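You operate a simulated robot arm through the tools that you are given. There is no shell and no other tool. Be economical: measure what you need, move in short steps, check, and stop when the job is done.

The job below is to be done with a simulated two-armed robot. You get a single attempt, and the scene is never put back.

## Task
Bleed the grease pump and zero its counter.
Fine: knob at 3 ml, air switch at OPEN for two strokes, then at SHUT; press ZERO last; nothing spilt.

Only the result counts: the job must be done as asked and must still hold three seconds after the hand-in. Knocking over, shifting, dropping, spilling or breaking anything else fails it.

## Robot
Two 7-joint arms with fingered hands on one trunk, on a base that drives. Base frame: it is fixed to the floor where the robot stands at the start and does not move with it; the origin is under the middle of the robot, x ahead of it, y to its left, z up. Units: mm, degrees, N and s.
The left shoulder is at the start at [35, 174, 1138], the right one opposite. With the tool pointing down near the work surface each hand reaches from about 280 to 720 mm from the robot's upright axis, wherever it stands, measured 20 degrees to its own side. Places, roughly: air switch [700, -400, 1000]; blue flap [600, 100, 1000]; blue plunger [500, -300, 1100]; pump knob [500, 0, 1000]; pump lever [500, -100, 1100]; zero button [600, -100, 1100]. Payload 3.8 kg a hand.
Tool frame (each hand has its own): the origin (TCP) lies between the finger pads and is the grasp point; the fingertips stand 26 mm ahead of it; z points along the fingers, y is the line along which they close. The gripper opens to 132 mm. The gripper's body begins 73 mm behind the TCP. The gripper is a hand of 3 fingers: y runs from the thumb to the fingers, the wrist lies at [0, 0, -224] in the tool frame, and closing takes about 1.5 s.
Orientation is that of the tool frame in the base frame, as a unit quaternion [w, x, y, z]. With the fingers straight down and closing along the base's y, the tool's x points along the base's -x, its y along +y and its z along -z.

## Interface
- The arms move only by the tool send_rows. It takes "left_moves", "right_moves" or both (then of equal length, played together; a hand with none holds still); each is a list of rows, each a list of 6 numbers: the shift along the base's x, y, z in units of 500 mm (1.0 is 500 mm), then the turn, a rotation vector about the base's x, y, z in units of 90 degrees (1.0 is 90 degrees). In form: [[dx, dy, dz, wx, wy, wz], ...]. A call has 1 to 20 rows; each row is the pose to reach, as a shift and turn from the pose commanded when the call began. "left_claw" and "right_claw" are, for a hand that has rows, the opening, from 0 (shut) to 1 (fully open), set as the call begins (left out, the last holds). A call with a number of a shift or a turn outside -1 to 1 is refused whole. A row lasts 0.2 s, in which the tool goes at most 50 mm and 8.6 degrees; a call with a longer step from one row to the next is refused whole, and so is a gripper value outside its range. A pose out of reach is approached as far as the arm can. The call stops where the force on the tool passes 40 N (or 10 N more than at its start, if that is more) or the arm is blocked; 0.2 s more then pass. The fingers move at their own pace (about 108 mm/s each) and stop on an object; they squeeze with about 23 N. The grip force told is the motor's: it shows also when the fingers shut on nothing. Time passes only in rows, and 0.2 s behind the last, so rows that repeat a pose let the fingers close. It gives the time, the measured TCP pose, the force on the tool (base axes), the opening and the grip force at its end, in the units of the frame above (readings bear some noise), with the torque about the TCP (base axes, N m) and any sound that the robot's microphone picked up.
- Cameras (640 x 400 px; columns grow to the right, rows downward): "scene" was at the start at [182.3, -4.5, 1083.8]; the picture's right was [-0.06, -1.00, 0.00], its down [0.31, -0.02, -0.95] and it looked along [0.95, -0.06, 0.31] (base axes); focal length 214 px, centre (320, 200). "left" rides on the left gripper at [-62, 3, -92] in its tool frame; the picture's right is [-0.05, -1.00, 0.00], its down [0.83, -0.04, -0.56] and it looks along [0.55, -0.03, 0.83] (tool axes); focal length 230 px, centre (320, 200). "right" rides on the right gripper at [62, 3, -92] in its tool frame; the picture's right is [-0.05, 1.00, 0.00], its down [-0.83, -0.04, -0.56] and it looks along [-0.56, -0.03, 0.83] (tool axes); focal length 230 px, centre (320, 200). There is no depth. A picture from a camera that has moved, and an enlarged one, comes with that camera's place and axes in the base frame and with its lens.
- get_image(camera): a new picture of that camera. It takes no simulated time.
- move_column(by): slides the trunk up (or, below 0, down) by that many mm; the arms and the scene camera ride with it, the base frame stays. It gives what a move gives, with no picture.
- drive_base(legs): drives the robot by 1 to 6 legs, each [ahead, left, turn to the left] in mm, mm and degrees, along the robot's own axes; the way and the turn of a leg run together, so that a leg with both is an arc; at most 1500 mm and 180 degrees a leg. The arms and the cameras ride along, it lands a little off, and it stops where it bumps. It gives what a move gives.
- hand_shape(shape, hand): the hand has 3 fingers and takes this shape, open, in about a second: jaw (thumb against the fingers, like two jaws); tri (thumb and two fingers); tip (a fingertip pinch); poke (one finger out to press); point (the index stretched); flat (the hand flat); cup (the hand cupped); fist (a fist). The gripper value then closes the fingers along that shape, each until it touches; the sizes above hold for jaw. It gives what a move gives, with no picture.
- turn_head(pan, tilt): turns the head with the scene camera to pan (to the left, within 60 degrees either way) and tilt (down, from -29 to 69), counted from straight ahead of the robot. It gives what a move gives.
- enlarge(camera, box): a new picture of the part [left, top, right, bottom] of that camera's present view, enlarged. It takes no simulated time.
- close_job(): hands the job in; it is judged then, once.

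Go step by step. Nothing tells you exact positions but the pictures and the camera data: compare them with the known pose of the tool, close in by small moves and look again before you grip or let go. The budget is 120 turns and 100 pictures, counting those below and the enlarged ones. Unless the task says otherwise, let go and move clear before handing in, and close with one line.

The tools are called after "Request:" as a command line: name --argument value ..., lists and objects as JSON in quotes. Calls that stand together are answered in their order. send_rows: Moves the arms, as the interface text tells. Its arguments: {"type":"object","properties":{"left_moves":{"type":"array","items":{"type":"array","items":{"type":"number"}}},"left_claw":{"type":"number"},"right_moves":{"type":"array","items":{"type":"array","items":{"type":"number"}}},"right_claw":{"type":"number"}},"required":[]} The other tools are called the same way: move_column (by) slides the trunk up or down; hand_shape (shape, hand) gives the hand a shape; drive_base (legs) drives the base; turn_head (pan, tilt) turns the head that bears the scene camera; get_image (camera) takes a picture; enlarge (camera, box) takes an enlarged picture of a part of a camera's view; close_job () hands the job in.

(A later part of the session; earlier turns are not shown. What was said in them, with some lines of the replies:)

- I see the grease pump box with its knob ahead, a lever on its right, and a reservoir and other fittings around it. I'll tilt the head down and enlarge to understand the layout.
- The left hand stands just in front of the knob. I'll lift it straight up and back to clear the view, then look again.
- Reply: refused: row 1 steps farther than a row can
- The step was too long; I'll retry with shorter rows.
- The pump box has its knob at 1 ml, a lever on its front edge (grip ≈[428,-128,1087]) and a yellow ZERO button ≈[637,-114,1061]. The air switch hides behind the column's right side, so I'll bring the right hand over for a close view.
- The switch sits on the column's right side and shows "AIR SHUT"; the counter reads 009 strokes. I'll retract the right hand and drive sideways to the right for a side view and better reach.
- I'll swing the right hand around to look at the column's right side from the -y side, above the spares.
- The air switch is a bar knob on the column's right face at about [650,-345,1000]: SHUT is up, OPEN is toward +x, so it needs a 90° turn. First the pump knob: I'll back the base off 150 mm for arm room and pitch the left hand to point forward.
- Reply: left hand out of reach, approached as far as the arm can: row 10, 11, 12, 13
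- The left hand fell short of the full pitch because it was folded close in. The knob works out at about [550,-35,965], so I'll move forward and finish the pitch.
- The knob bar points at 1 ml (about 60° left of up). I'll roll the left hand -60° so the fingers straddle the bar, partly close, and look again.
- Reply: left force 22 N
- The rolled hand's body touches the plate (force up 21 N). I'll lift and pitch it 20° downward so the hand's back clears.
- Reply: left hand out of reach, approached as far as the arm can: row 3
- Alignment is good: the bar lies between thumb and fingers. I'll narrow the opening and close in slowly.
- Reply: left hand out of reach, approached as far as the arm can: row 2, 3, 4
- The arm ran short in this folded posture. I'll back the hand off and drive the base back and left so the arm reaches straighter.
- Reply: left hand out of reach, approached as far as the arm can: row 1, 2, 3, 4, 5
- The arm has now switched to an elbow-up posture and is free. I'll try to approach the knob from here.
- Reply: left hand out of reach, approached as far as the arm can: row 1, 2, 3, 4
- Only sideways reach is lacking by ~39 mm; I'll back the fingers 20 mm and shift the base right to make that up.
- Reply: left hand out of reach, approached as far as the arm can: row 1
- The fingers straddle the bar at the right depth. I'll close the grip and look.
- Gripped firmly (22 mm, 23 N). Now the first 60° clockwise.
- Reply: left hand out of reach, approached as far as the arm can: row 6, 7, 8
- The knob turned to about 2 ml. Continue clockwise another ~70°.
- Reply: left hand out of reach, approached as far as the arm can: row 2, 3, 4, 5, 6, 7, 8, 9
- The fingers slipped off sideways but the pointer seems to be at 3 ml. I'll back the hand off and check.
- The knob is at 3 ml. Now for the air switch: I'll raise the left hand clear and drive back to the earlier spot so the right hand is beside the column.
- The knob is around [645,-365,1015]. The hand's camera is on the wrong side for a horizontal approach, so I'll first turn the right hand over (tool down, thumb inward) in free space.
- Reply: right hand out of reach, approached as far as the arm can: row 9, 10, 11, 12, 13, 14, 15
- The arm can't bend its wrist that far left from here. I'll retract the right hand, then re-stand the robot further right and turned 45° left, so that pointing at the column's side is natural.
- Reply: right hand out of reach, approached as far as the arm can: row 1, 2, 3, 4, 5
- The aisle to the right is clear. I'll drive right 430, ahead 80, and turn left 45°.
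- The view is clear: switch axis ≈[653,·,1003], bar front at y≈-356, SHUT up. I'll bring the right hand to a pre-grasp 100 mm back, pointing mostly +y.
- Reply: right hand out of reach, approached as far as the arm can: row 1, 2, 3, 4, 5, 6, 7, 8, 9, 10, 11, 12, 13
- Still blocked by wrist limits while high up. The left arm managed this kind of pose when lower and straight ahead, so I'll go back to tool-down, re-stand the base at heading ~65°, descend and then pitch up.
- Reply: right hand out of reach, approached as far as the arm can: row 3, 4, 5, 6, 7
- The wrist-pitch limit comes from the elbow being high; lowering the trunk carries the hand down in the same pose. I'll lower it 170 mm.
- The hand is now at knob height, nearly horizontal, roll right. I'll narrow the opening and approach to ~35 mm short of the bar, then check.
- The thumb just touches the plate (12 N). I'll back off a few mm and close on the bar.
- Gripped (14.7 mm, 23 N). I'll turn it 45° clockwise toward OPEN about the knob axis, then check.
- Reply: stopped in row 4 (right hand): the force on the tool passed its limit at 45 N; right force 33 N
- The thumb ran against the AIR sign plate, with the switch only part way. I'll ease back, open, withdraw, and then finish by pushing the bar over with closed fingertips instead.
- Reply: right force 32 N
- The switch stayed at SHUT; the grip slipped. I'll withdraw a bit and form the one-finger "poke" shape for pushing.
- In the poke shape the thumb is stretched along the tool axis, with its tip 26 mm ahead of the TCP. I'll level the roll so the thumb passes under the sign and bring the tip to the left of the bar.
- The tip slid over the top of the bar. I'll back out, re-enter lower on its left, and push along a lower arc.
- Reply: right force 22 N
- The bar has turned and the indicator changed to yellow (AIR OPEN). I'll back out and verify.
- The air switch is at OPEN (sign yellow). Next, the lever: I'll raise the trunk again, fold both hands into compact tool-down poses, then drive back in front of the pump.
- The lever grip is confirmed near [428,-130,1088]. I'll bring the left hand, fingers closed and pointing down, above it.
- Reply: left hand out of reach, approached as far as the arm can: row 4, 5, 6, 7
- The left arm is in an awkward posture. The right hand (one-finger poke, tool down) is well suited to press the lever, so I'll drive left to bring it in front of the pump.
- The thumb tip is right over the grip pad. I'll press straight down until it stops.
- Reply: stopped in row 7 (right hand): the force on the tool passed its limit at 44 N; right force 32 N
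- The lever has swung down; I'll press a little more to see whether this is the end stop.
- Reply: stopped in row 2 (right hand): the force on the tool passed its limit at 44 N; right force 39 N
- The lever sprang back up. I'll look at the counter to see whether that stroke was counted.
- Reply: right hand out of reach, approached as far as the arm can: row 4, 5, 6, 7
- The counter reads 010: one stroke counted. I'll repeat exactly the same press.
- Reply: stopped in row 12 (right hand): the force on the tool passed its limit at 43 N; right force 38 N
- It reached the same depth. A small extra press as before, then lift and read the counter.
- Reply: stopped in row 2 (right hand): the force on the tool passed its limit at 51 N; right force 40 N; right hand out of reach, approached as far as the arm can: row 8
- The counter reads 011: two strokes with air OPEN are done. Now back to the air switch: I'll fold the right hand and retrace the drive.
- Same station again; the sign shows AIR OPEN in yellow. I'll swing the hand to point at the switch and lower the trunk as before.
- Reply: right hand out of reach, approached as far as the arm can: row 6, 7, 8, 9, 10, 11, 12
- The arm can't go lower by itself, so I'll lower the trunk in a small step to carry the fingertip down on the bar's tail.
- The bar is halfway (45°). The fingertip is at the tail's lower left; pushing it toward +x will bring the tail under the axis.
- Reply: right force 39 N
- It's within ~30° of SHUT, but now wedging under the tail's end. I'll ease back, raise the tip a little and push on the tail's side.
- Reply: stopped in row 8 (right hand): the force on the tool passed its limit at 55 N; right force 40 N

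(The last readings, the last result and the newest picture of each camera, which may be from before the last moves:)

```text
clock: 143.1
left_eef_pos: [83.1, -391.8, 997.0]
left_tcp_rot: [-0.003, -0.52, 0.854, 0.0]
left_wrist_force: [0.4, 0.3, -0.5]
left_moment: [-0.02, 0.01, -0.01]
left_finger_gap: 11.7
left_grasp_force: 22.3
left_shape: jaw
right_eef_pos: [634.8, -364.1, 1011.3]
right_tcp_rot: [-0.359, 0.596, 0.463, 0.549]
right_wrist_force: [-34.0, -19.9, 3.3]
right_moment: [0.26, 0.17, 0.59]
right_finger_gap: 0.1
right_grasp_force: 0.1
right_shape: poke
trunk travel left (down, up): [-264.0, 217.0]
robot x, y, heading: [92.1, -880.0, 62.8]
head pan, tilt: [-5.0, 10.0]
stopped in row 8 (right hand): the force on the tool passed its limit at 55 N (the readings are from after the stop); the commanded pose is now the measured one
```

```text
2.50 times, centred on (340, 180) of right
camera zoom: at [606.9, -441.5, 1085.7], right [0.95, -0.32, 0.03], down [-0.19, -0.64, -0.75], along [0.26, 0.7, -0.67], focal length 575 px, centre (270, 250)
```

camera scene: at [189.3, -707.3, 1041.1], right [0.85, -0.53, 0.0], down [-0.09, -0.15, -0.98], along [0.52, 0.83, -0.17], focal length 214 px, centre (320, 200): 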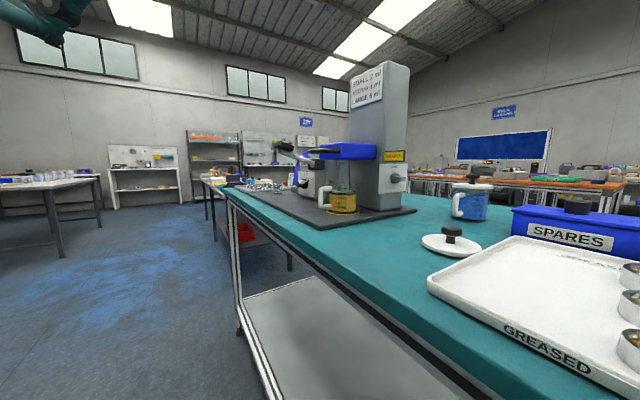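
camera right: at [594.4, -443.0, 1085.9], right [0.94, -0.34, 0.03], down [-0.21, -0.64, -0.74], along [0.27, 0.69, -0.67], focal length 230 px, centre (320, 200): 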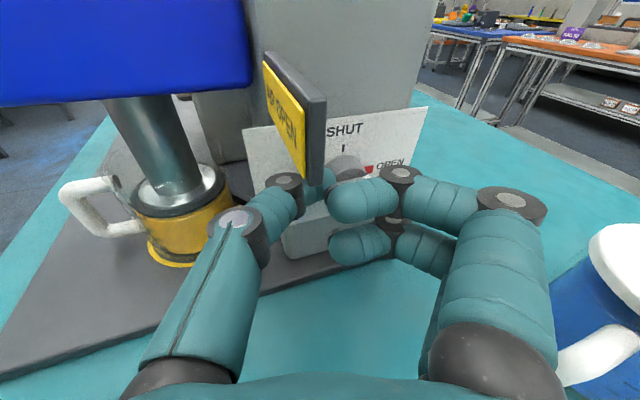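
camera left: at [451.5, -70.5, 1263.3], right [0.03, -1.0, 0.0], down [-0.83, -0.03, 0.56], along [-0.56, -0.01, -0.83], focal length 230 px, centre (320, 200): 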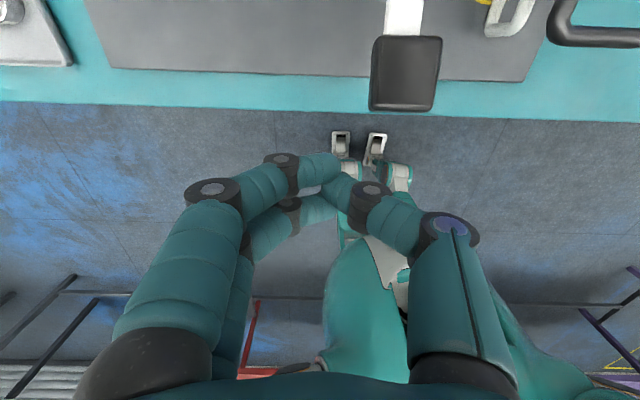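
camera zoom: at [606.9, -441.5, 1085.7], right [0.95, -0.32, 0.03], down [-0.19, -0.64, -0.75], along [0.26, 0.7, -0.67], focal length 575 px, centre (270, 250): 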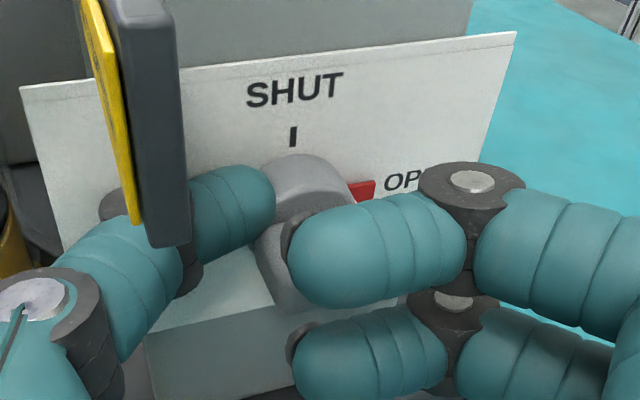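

That pushed the bar back to OPEN, since the arm couldn't get low enough. I'll back out, lower the trunk further, and instead lift the pointer end from below.

Request:
send_rows --right_moves '[[-0.01, -0.02, 0, 0, 0, 0], [-0.02, -0.07, 0.005, 0, 0, 0], [-0.02, -0.13, 0.01, 0, 0, 0]]'

Request:
move_column --by -35

Request:
get_image --camera "right"

```text
clock: 143.9
left_eef_pos: [88.3, -388.6, 996.2]
left_tcp_rot: [-0.005, -0.519, 0.855, 0.0]
left_wrist_force: [1.1, 0.0, -0.1]
left_moment: [-0.01, 0.04, -0.01]
left_finger_gap: 11.7
left_grasp_force: 22.8
left_shape: jaw
right_eef_pos: [635.7, -431.1, 1011.7]
right_tcp_rot: [-0.353, 0.604, 0.458, 0.549]
right_wrist_force: [-1.2, 0.3, -0.2]
right_moment: [-0.03, 0.0, 0.0]
right_finger_gap: 0.1
right_grasp_force: 0.0
right_shape: poke
trunk travel left (down, up): [-264.0, 217.0]
robot x, y, heading: [92.9, -881.6, 62.7]
head pan, tilt: [-5.0, 10.0]
```

```text
clock: 144.7
left_eef_pos: [77.1, -392.5, 964.3]
left_tcp_rot: [0.001, -0.52, 0.854, -0.002]
left_wrist_force: [-0.6, -0.6, 0.4]
left_moment: [0.05, -0.01, 0.02]
left_finger_gap: 12.0
left_grasp_force: 23.6
left_shape: jaw
right_eef_pos: [623.0, -433.3, 988.9]
right_tcp_rot: [-0.354, 0.597, 0.46, 0.554]
right_wrist_force: [-0.4, -0.5, -0.4]
right_moment: [0.0, 0.05, 0.03]
right_finger_gap: 0.0
right_grasp_force: 0.1
right_shape: poke
trunk travel left (down, up): [-229.0, 252.0]
robot x, y, heading: [92.5, -881.0, 62.7]
head pan, tilt: [-5.0, 10.0]
```

```text
18 pictures are left
camera right: at [593.4, -509.7, 1062.0], right [0.94, -0.33, 0.04], down [-0.2, -0.63, -0.75], along [0.27, 0.7, -0.66], focal length 230 px, centre (320, 200)
```

right: 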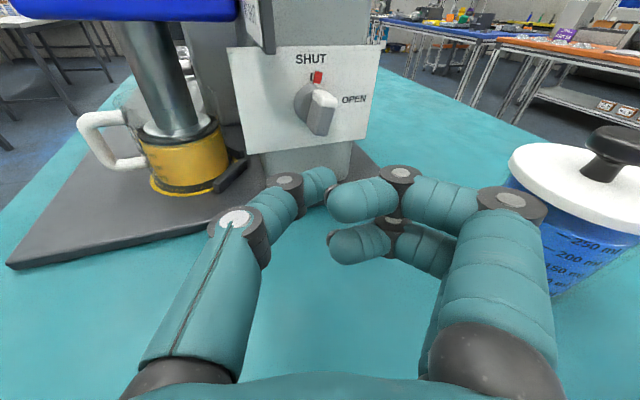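

Request:
enlarge --camera "right" --box '[220, 20, 400, 160]'

```text
2.86 times, centred on (310, 90) of right
camera zoom: at [593.4, -509.7, 1062.0], right [0.94, -0.33, 0.04], down [-0.2, -0.63, -0.75], along [0.27, 0.7, -0.66], focal length 657 px, centre (349, 514)
```

zoom: 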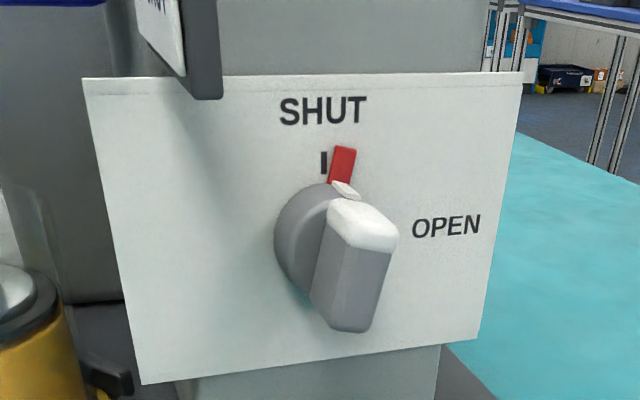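

The switch snapped back to within ~10° of SHUT as I withdrew. I'll nudge the tail's lower left side toward +x to finish.

Request:
send_rows --right_moves '[[-0.01, 0.03, 0.006, 0, 0, 0], [-0.018, 0.074, 0.009, 0, 0, 0], [-0.018, 0.126, 0.009, 0, 0, 0], [-0.008, 0.126, 0.009, 0, 0, 0], [0, 0.126, 0.009, 0, 0, 0], [0.006, 0.126, 0.009, 0, 0, 0], [0.01, 0.126, 0.009, 0, 0, 0]]'

Request:
enlarge --camera "right" --box '[220, 80, 440, 260]'

```text
clock: 146.3
left_eef_pos: [73.7, -391.7, 962.0]
left_tcp_rot: [0.002, -0.519, 0.855, -0.003]
left_wrist_force: [-0.4, 0.5, -0.6]
left_moment: [0.0, 0.0, 0.0]
left_finger_gap: 11.7
left_grasp_force: 23.0
left_shape: jaw
right_eef_pos: [625.7, -369.0, 991.3]
right_tcp_rot: [-0.352, 0.597, 0.462, 0.553]
right_wrist_force: [0.6, 1.5, 0.1]
right_moment: [-0.01, 0.01, 0.01]
right_finger_gap: 0.0
right_grasp_force: 0.1
right_shape: poke
trunk travel left (down, up): [-229.0, 252.0]
robot x, y, heading: [91.4, -877.8, 62.7]
head pan, tilt: [-5.0, 10.0]
```

```text
2.22 times, centred on (330, 170) of right
camera zoom: at [594.9, -445.3, 1063.5], right [0.94, -0.33, 0.04], down [-0.2, -0.64, -0.75], along [0.27, 0.69, -0.67], focal length 511 px, centre (298, 267)
```

zoom: 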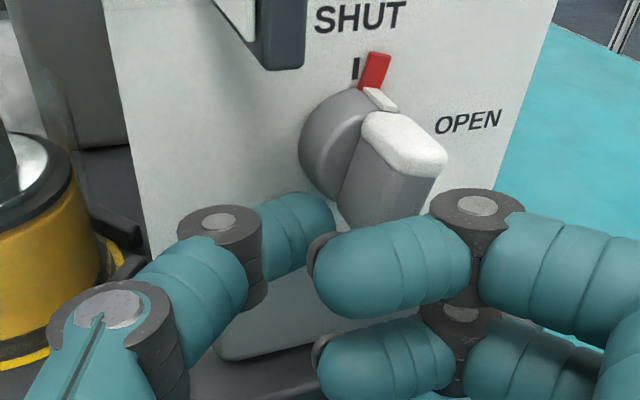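

Request:
send_rows --right_moves '[[0.006, 0, 0.004, 0, 0, 0], [0.012, 0, 0.006, 0, 0, 0], [0.018, 0, 0.008, 0, 0, 0], [0.024, 0, 0.008, 0, 0, 0], [0.03, 0, 0.008, 0, 0, 0]]'

Request:
enlarge --camera "right" --box '[220, 80, 440, 260]'

```text
clock: 147.5
left_eef_pos: [72.2, -390.8, 961.7]
left_tcp_rot: [0.0, -0.52, 0.854, -0.002]
left_wrist_force: [0.0, 0.5, -0.3]
left_moment: [0.02, 0.0, 0.0]
left_finger_gap: 11.5
left_grasp_force: 23.2
left_shape: jaw
right_eef_pos: [632.9, -366.4, 986.8]
right_tcp_rot: [-0.355, 0.598, 0.469, 0.545]
right_wrist_force: [-14.2, -2.4, -4.5]
right_moment: [-0.06, 0.03, 0.23]
right_finger_gap: 0.1
right_grasp_force: 0.0
right_shape: poke
trunk travel left (down, up): [-229.0, 252.0]
robot x, y, heading: [88.1, -880.8, 62.8]
head pan, tilt: [-5.0, 10.0]
stopped in row 5 (right hand): the force on the tool passed its limit at 41 N (the readings are from after the stop); the commanded pose is now the measured one
```

```text
2.22 times, centred on (330, 170) of right
camera zoom: at [605.0, -441.4, 1063.1], right [0.95, -0.32, 0.04], down [-0.19, -0.65, -0.74], along [0.26, 0.69, -0.68], focal length 511 px, centre (298, 267)
```

zoom: 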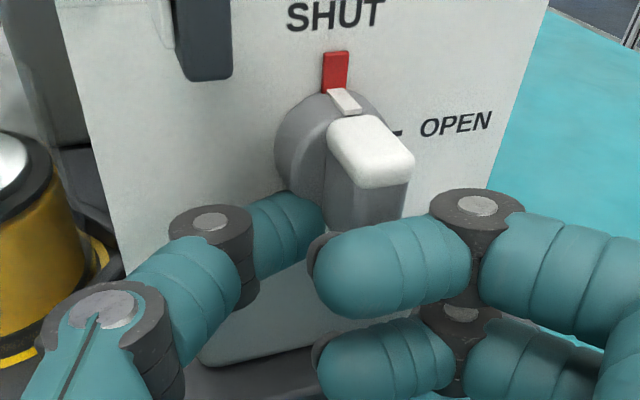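

The pointer now covers the SHUT mark. I'll ease off to the left, withdraw, and verify.

Request:
send_rows --right_moves '[[-0.014, 0, 0, 0, 0, 0], [-0.02, -0.03, 0, 0, 0, 0], [-0.02, -0.09, 0.004, 0, 0, 0], [-0.02, -0.16, 0.01, 0, 0, 0]]'

Request:
enlarge --camera "right" --box '[220, 10, 400, 150]'

```text
clock: 148.5
left_eef_pos: [72.9, -389.3, 962.0]
left_tcp_rot: [0.002, -0.52, 0.854, -0.004]
left_wrist_force: [0.0, -0.5, -0.4]
left_moment: [0.0, 0.01, 0.02]
left_finger_gap: 11.5
left_grasp_force: 22.2
left_shape: jaw
right_eef_pos: [626.3, -446.3, 997.5]
right_tcp_rot: [-0.353, 0.597, 0.467, 0.548]
right_wrist_force: [0.2, -0.4, -0.1]
right_moment: [-0.04, -0.01, -0.02]
right_finger_gap: 0.0
right_grasp_force: 0.1
right_shape: poke
trunk travel left (down, up): [-229.0, 252.0]
robot x, y, heading: [92.1, -878.3, 62.9]
head pan, tilt: [-5.0, 10.0]
```

```text
2.86 times, centred on (310, 80) of right
camera zoom: at [597.6, -520.9, 1071.8], right [0.94, -0.32, 0.04], down [-0.19, -0.65, -0.74], along [0.27, 0.69, -0.67], focal length 657 px, centre (349, 543)
```

zoom: 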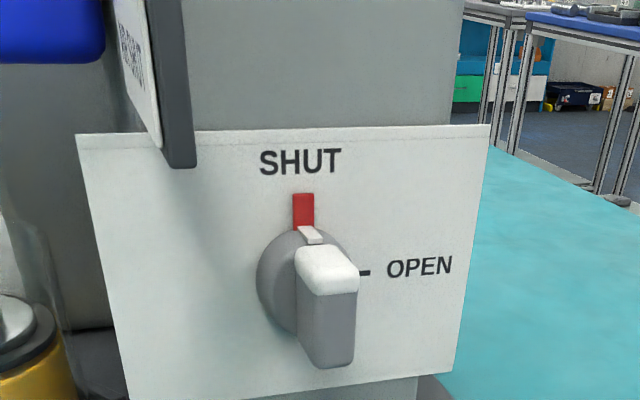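

The switch is at SHUT with the white sign. Now I'll raise the trunk, fold the hand and drive back in front of the pump, a bit closer, for ZERO.

Request:
move_column --by 210

Request:
send_rows --right_moves '[[-0.024, -0.026, 0.004, -0.07, 0.029, 0], [-0.048, -0.05, 0.008, -0.14, 0.058, 0], [-0.07, -0.075, 0.01, -0.21, 0.086, 0], [-0.094, -0.1, 0.01, -0.28, 0.115, 0], [-0.118, -0.125, 0.01, -0.35, 0.144, 0], [-0.14, -0.15, 0.01, -0.42, 0.172, 0], [-0.165, -0.175, 0.01, -0.49, 0.201, 0], [-0.188, -0.2, 0.01, -0.56, 0.23, 0], [-0.21, -0.225, 0.01, -0.63, 0.259, 0], [-0.235, -0.25, 0.01, -0.7, 0.287, 0], [-0.26, -0.275, 0.01, -0.77, 0.316, 0], [-0.28, -0.3, 0.01, -0.839, 0.345, 0]]'

Request:
drive_base --legs '[[-25, 65, 0], [0, 0, -63], [0, 920, 0]]'

```text
clock: 150.8
left_eef_pos: [87.1, -387.8, 1170.6]
left_tcp_rot: [-0.007, -0.519, 0.855, 0.0]
left_wrist_force: [-0.3, 0.4, -0.2]
left_moment: [0.02, 0.03, -0.01]
left_finger_gap: 11.5
left_grasp_force: 23.2
left_shape: jaw
right_eef_pos: [641.1, -444.2, 1194.1]
right_tcp_rot: [-0.355, 0.604, 0.464, 0.543]
right_wrist_force: [0.4, 0.6, 0.3]
right_moment: [-0.01, -0.01, -0.01]
right_finger_gap: 0.0
right_grasp_force: 0.1
right_shape: poke
trunk travel left (down, up): [-439.0, 42.0]
robot x, y, heading: [91.0, -878.1, 62.7]
head pan, tilt: [-5.0, 10.0]
```

```text
clock: 153.4
left_eef_pos: [88.3, -390.3, 1170.2]
left_tcp_rot: [-0.005, -0.52, 0.854, 0.001]
left_wrist_force: [-0.4, 0.5, 0.2]
left_moment: [0.0, 0.03, 0.02]
left_finger_gap: 11.7
left_grasp_force: 23.1
left_shape: jaw
right_eef_pos: [499.6, -597.5, 1200.8]
right_tcp_rot: [-0.019, 0.807, 0.591, -0.021]
right_wrist_force: [0.2, 0.3, 0.3]
right_moment: [0.0, 0.01, 0.0]
right_finger_gap: 0.4
right_grasp_force: 0.0
right_shape: poke
trunk travel left (down, up): [-439.0, 42.0]
robot x, y, heading: [89.7, -880.7, 62.8]
head pan, tilt: [-5.0, 10.0]
```

```text
clock: 165.5
left_eef_pos: [455.3, 286.4, 1171.5]
left_tcp_rot: [-0.005, 0.0, 1.0, 0.003]
left_wrist_force: [0.2, 0.5, 0.0]
left_moment: [0.02, -0.02, -0.04]
left_finger_gap: 11.6
left_grasp_force: 22.6
left_shape: jaw
right_eef_pos: [461.5, -176.5, 1200.0]
right_tcp_rot: [-0.027, 0.996, 0.085, -0.006]
right_wrist_force: [0.5, -1.1, -0.5]
right_moment: [-0.02, 0.0, -0.04]
right_finger_gap: 0.1
right_grasp_force: 0.0
right_shape: poke
trunk travel left (down, up): [-439.0, 42.0]
robot x, y, heading: [19.9, 61.6, 0.1]
head pan, tilt: [-5.0, 10.0]
```

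I'll yaw the right hand about 60° so its wide body and camera stay clear of the column, and bring the thumb tip above ZERO.

Request:
send_rows --right_moves '[[0.02, 0.03, 0, 0, 0, 0.085], [0.05, 0.06, 0, 0, 0, 0.17], [0.09, 0.09, 0, 0, 0, 0.255], [0.14, 0.12, 0, 0, 0, 0.34], [0.2, 0.12, 0, 0, 0, 0.425], [0.26, 0.12, 0, 0, 0, 0.51], [0.31, 0.12, -0.03, 0, 0, 0.595], [0.34, 0.12, -0.07, 0, 0, 0.667], [0.358, 0.12, -0.12, 0, 0, 0.667], [0.358, 0.12, -0.14, 0, 0, 0.667]]'

Request:
get_image --camera "right"

```text
clock: 167.7
left_eef_pos: [454.6, 286.0, 1172.0]
left_tcp_rot: [-0.004, 0.0, 1.0, 0.003]
left_wrist_force: [0.1, -0.9, 0.1]
left_moment: [0.02, 0.01, -0.01]
left_finger_gap: 11.7
left_grasp_force: 22.9
left_shape: jaw
right_eef_pos: [639.6, -116.3, 1131.9]
right_tcp_rot: [-0.02, 0.819, 0.574, -0.019]
right_wrist_force: [-0.4, -0.4, 0.5]
right_moment: [0.02, -0.02, 0.01]
right_finger_gap: 0.0
right_grasp_force: 0.0
right_shape: poke
trunk travel left (down, up): [-439.0, 42.0]
robot x, y, heading: [20.9, 54.1, 0.1]
head pan, tilt: [-5.0, 10.0]
```

```text
13 pictures are left
camera right: at [669.2, -60.1, 1222.6], right [0.92, -0.39, -0.05], down [-0.29, -0.77, 0.56], along [-0.26, -0.5, -0.82], focal length 230 px, centre (320, 200)
```

right: 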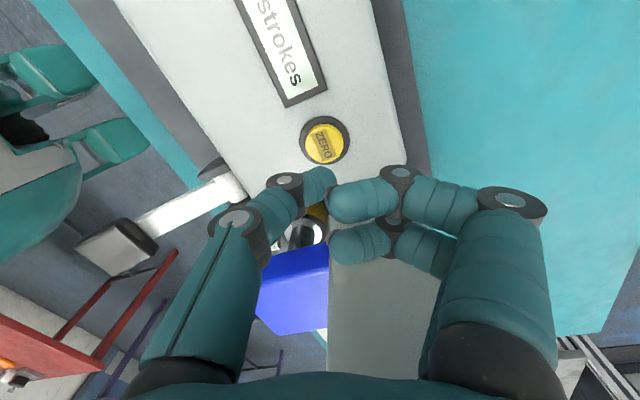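

The tip is over ZERO within ~3 mm. I'll press it down slowly.

Request:
send_rows --right_moves '[[0.004, 0.006, -0.04, 0, 0, 0], [0.004, 0.006, -0.074, 0, 0, 0], [0.004, 0.006, -0.085, 0, 0, 0], [0.004, 0.006, -0.092, 0, 0, 0], [0.004, 0.006, -0.098, 0, 0, 0], [0.004, 0.006, -0.104, 0, 0, 0], [0.004, 0.006, -0.108, 0, 0, 0]]'

Request:
get_image --camera "right"

```text
clock: 169.3
left_eef_pos: [452.0, 286.7, 1171.4]
left_tcp_rot: [-0.003, -0.001, 1.0, 0.003]
left_wrist_force: [-0.5, 0.3, 0.5]
left_moment: [0.0, 0.01, -0.04]
left_finger_gap: 11.6
left_grasp_force: 23.0
left_shape: jaw
right_eef_pos: [639.9, -112.8, 1081.7]
right_tcp_rot: [-0.017, 0.819, 0.574, -0.017]
right_wrist_force: [-3.8, -0.9, 27.3]
right_moment: [-0.05, 0.02, 0.01]
right_finger_gap: 0.0
right_grasp_force: 0.2
right_shape: poke
trunk travel left (down, up): [-439.0, 42.0]
robot x, y, heading: [22.1, 58.2, 0.1]
head pan, tilt: [-5.0, 10.0]
heard: click
```

```text
12 pictures are left
camera right: at [668.3, -56.6, 1172.6], right [0.92, -0.39, -0.05], down [-0.3, -0.77, 0.56], along [-0.26, -0.5, -0.83], focal length 230 px, centre (320, 200)
```

right: 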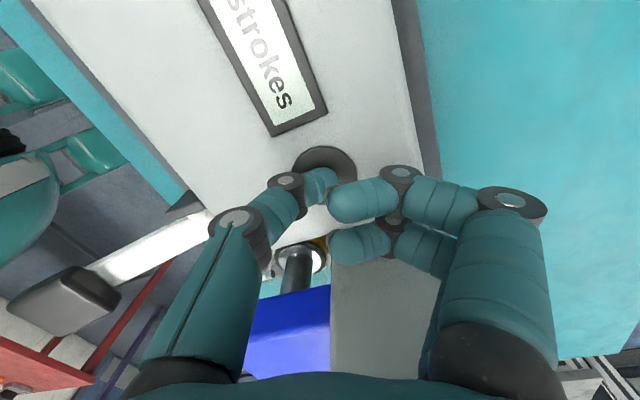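

A click was heard. I'll lift off straight up, move back clear and read the counter.

Request:
send_rows --right_moves '[[0, 0, 0.05, 0, 0, 0], [0, 0, 0.12, 0, 0, 0], [-0.02, 0.04, 0.19, 0, 0, 0], [-0.04, 0.1, 0.25, 0, 0, 0], [-0.06, 0.15, 0.3, 0, 0, 0], [-0.06, 0.15, 0.3, 0, 0, 0]]'

Request:
get_image --camera "right"

```text
clock: 170.7
left_eef_pos: [453.6, 286.9, 1171.7]
left_tcp_rot: [-0.003, 0.0, 1.0, 0.003]
left_wrist_force: [-0.5, 0.7, 0.5]
left_moment: [-0.02, -0.01, -0.02]
left_finger_gap: 11.7
left_grasp_force: 23.1
left_shape: jaw
right_eef_pos: [600.4, -39.1, 1234.0]
right_tcp_rot: [-0.019, 0.82, 0.572, -0.017]
right_wrist_force: [0.2, -1.2, 0.7]
right_moment: [-0.03, -0.01, -0.01]
right_finger_gap: 0.1
right_grasp_force: 0.0
right_shape: poke
right hand out of reach, approached as far as the arm can: row 5, 6
trunk travel left (down, up): [-439.0, 42.0]
robot x, y, heading: [20.3, 55.6, 0.2]
head pan, tilt: [-5.0, 10.0]
```

```text
11 pictures are left
camera right: at [629.1, 16.7, 1325.4], right [0.92, -0.39, -0.05], down [-0.3, -0.77, 0.56], along [-0.26, -0.5, -0.82], focal length 230 px, centre (320, 200)
```

right: 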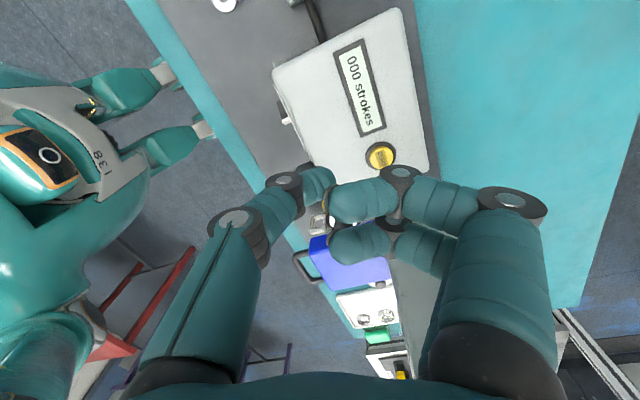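

The counter reads 000 strokes. I'll back the robot off and take a final look at knob, sign and surroundings.

Request:
drive_base --legs '[[-250, 0, 0]]'

Request:
turn_head --pan -22 --tilt 8

Request:
get_image --camera "scene"

Request:
enlarge --camera "scene" --box '[200, 130, 400, 260]'

```text
clock: 172.5
left_eef_pos: [211.9, 282.2, 1170.9]
left_tcp_rot: [-0.004, 0.004, 1.0, 0.003]
left_wrist_force: [-0.1, -0.4, 0.3]
left_moment: [0.0, -0.04, 0.0]
left_finger_gap: 11.7
left_grasp_force: 22.8
left_shape: jaw
right_eef_pos: [357.4, -46.0, 1231.4]
right_tcp_rot: [-0.02, 0.821, 0.57, -0.018]
right_wrist_force: [0.1, -0.7, 0.3]
right_moment: [-0.01, -0.01, 0.01]
right_finger_gap: 0.1
right_grasp_force: 0.1
right_shape: poke
trunk travel left (down, up): [-439.0, 42.0]
robot x, y, heading: [-224.6, 54.9, 0.1]
head pan, tilt: [-5.0, 10.0]
```

```text
clock: 173.3
left_eef_pos: [212.9, 282.7, 1170.2]
left_tcp_rot: [-0.004, 0.004, 1.0, 0.003]
left_wrist_force: [-0.8, -0.3, 0.6]
left_moment: [0.04, -0.02, -0.02]
left_finger_gap: 11.6
left_grasp_force: 22.8
left_shape: jaw
right_eef_pos: [356.5, -44.9, 1232.0]
right_tcp_rot: [-0.021, 0.822, 0.569, -0.018]
right_wrist_force: [-0.3, -0.4, -0.1]
right_moment: [0.01, -0.01, -0.01]
right_finger_gap: 0.0
right_grasp_force: 0.1
right_shape: poke
trunk travel left (down, up): [-439.0, 42.0]
robot x, y, heading: [-225.1, 55.1, -0.4]
head pan, tilt: [-22.0, 8.0]
```

```text
10 pictures are left
camera scene: at [-33.8, 22.0, 1044.3], right [-0.38, -0.93, 0.0], down [-0.13, 0.05, -0.99], along [0.92, -0.37, -0.14], focal length 214 px, centre (320, 200)
```

scene: 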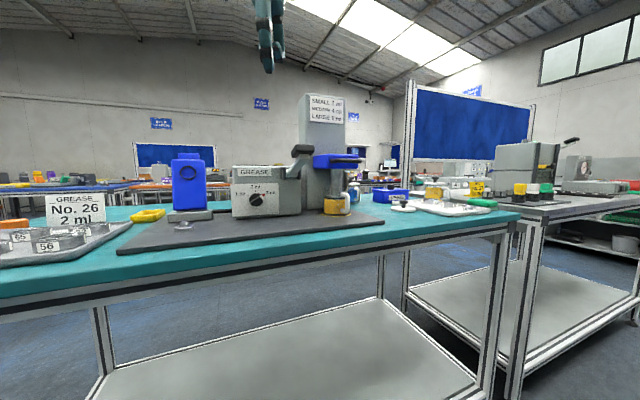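

```text
3.08 times, centred on (300, 195) of scene
camera zoom: at [-33.8, 22.0, 1044.3], right [-0.38, -0.93, 0.0], down [-0.13, 0.05, -0.99], along [0.92, -0.37, -0.14], focal length 660 px, centre (382, 215)
```

zoom: 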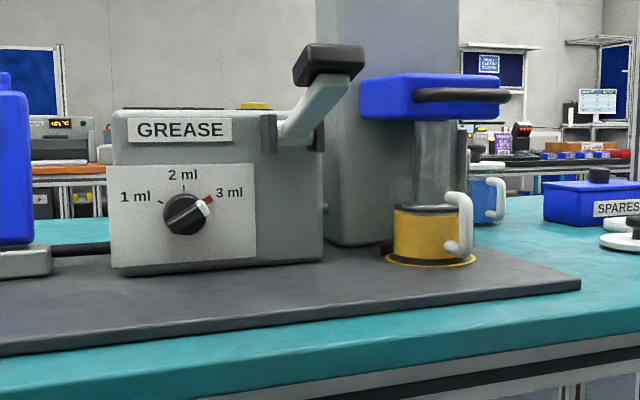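

The knob is at 3 ml, the lever is up, the switch is at SHUT, the counter reads 000, and nothing is spilt or displaced. Handing in.

Request:
close_job

```text
The job is handed in.
```

The pump is bled and its counter reads 000. The knob is at 3 ml, I made two lever strokes with the air switch at OPEN, then set it to SHUT and pressed ZERO last. While setting it to SHUT, the switch slipped back to OPEN once before it stayed. My thumb also bumped the air sign once; the sign still reads normally, and I saw nothing spilt or moved.
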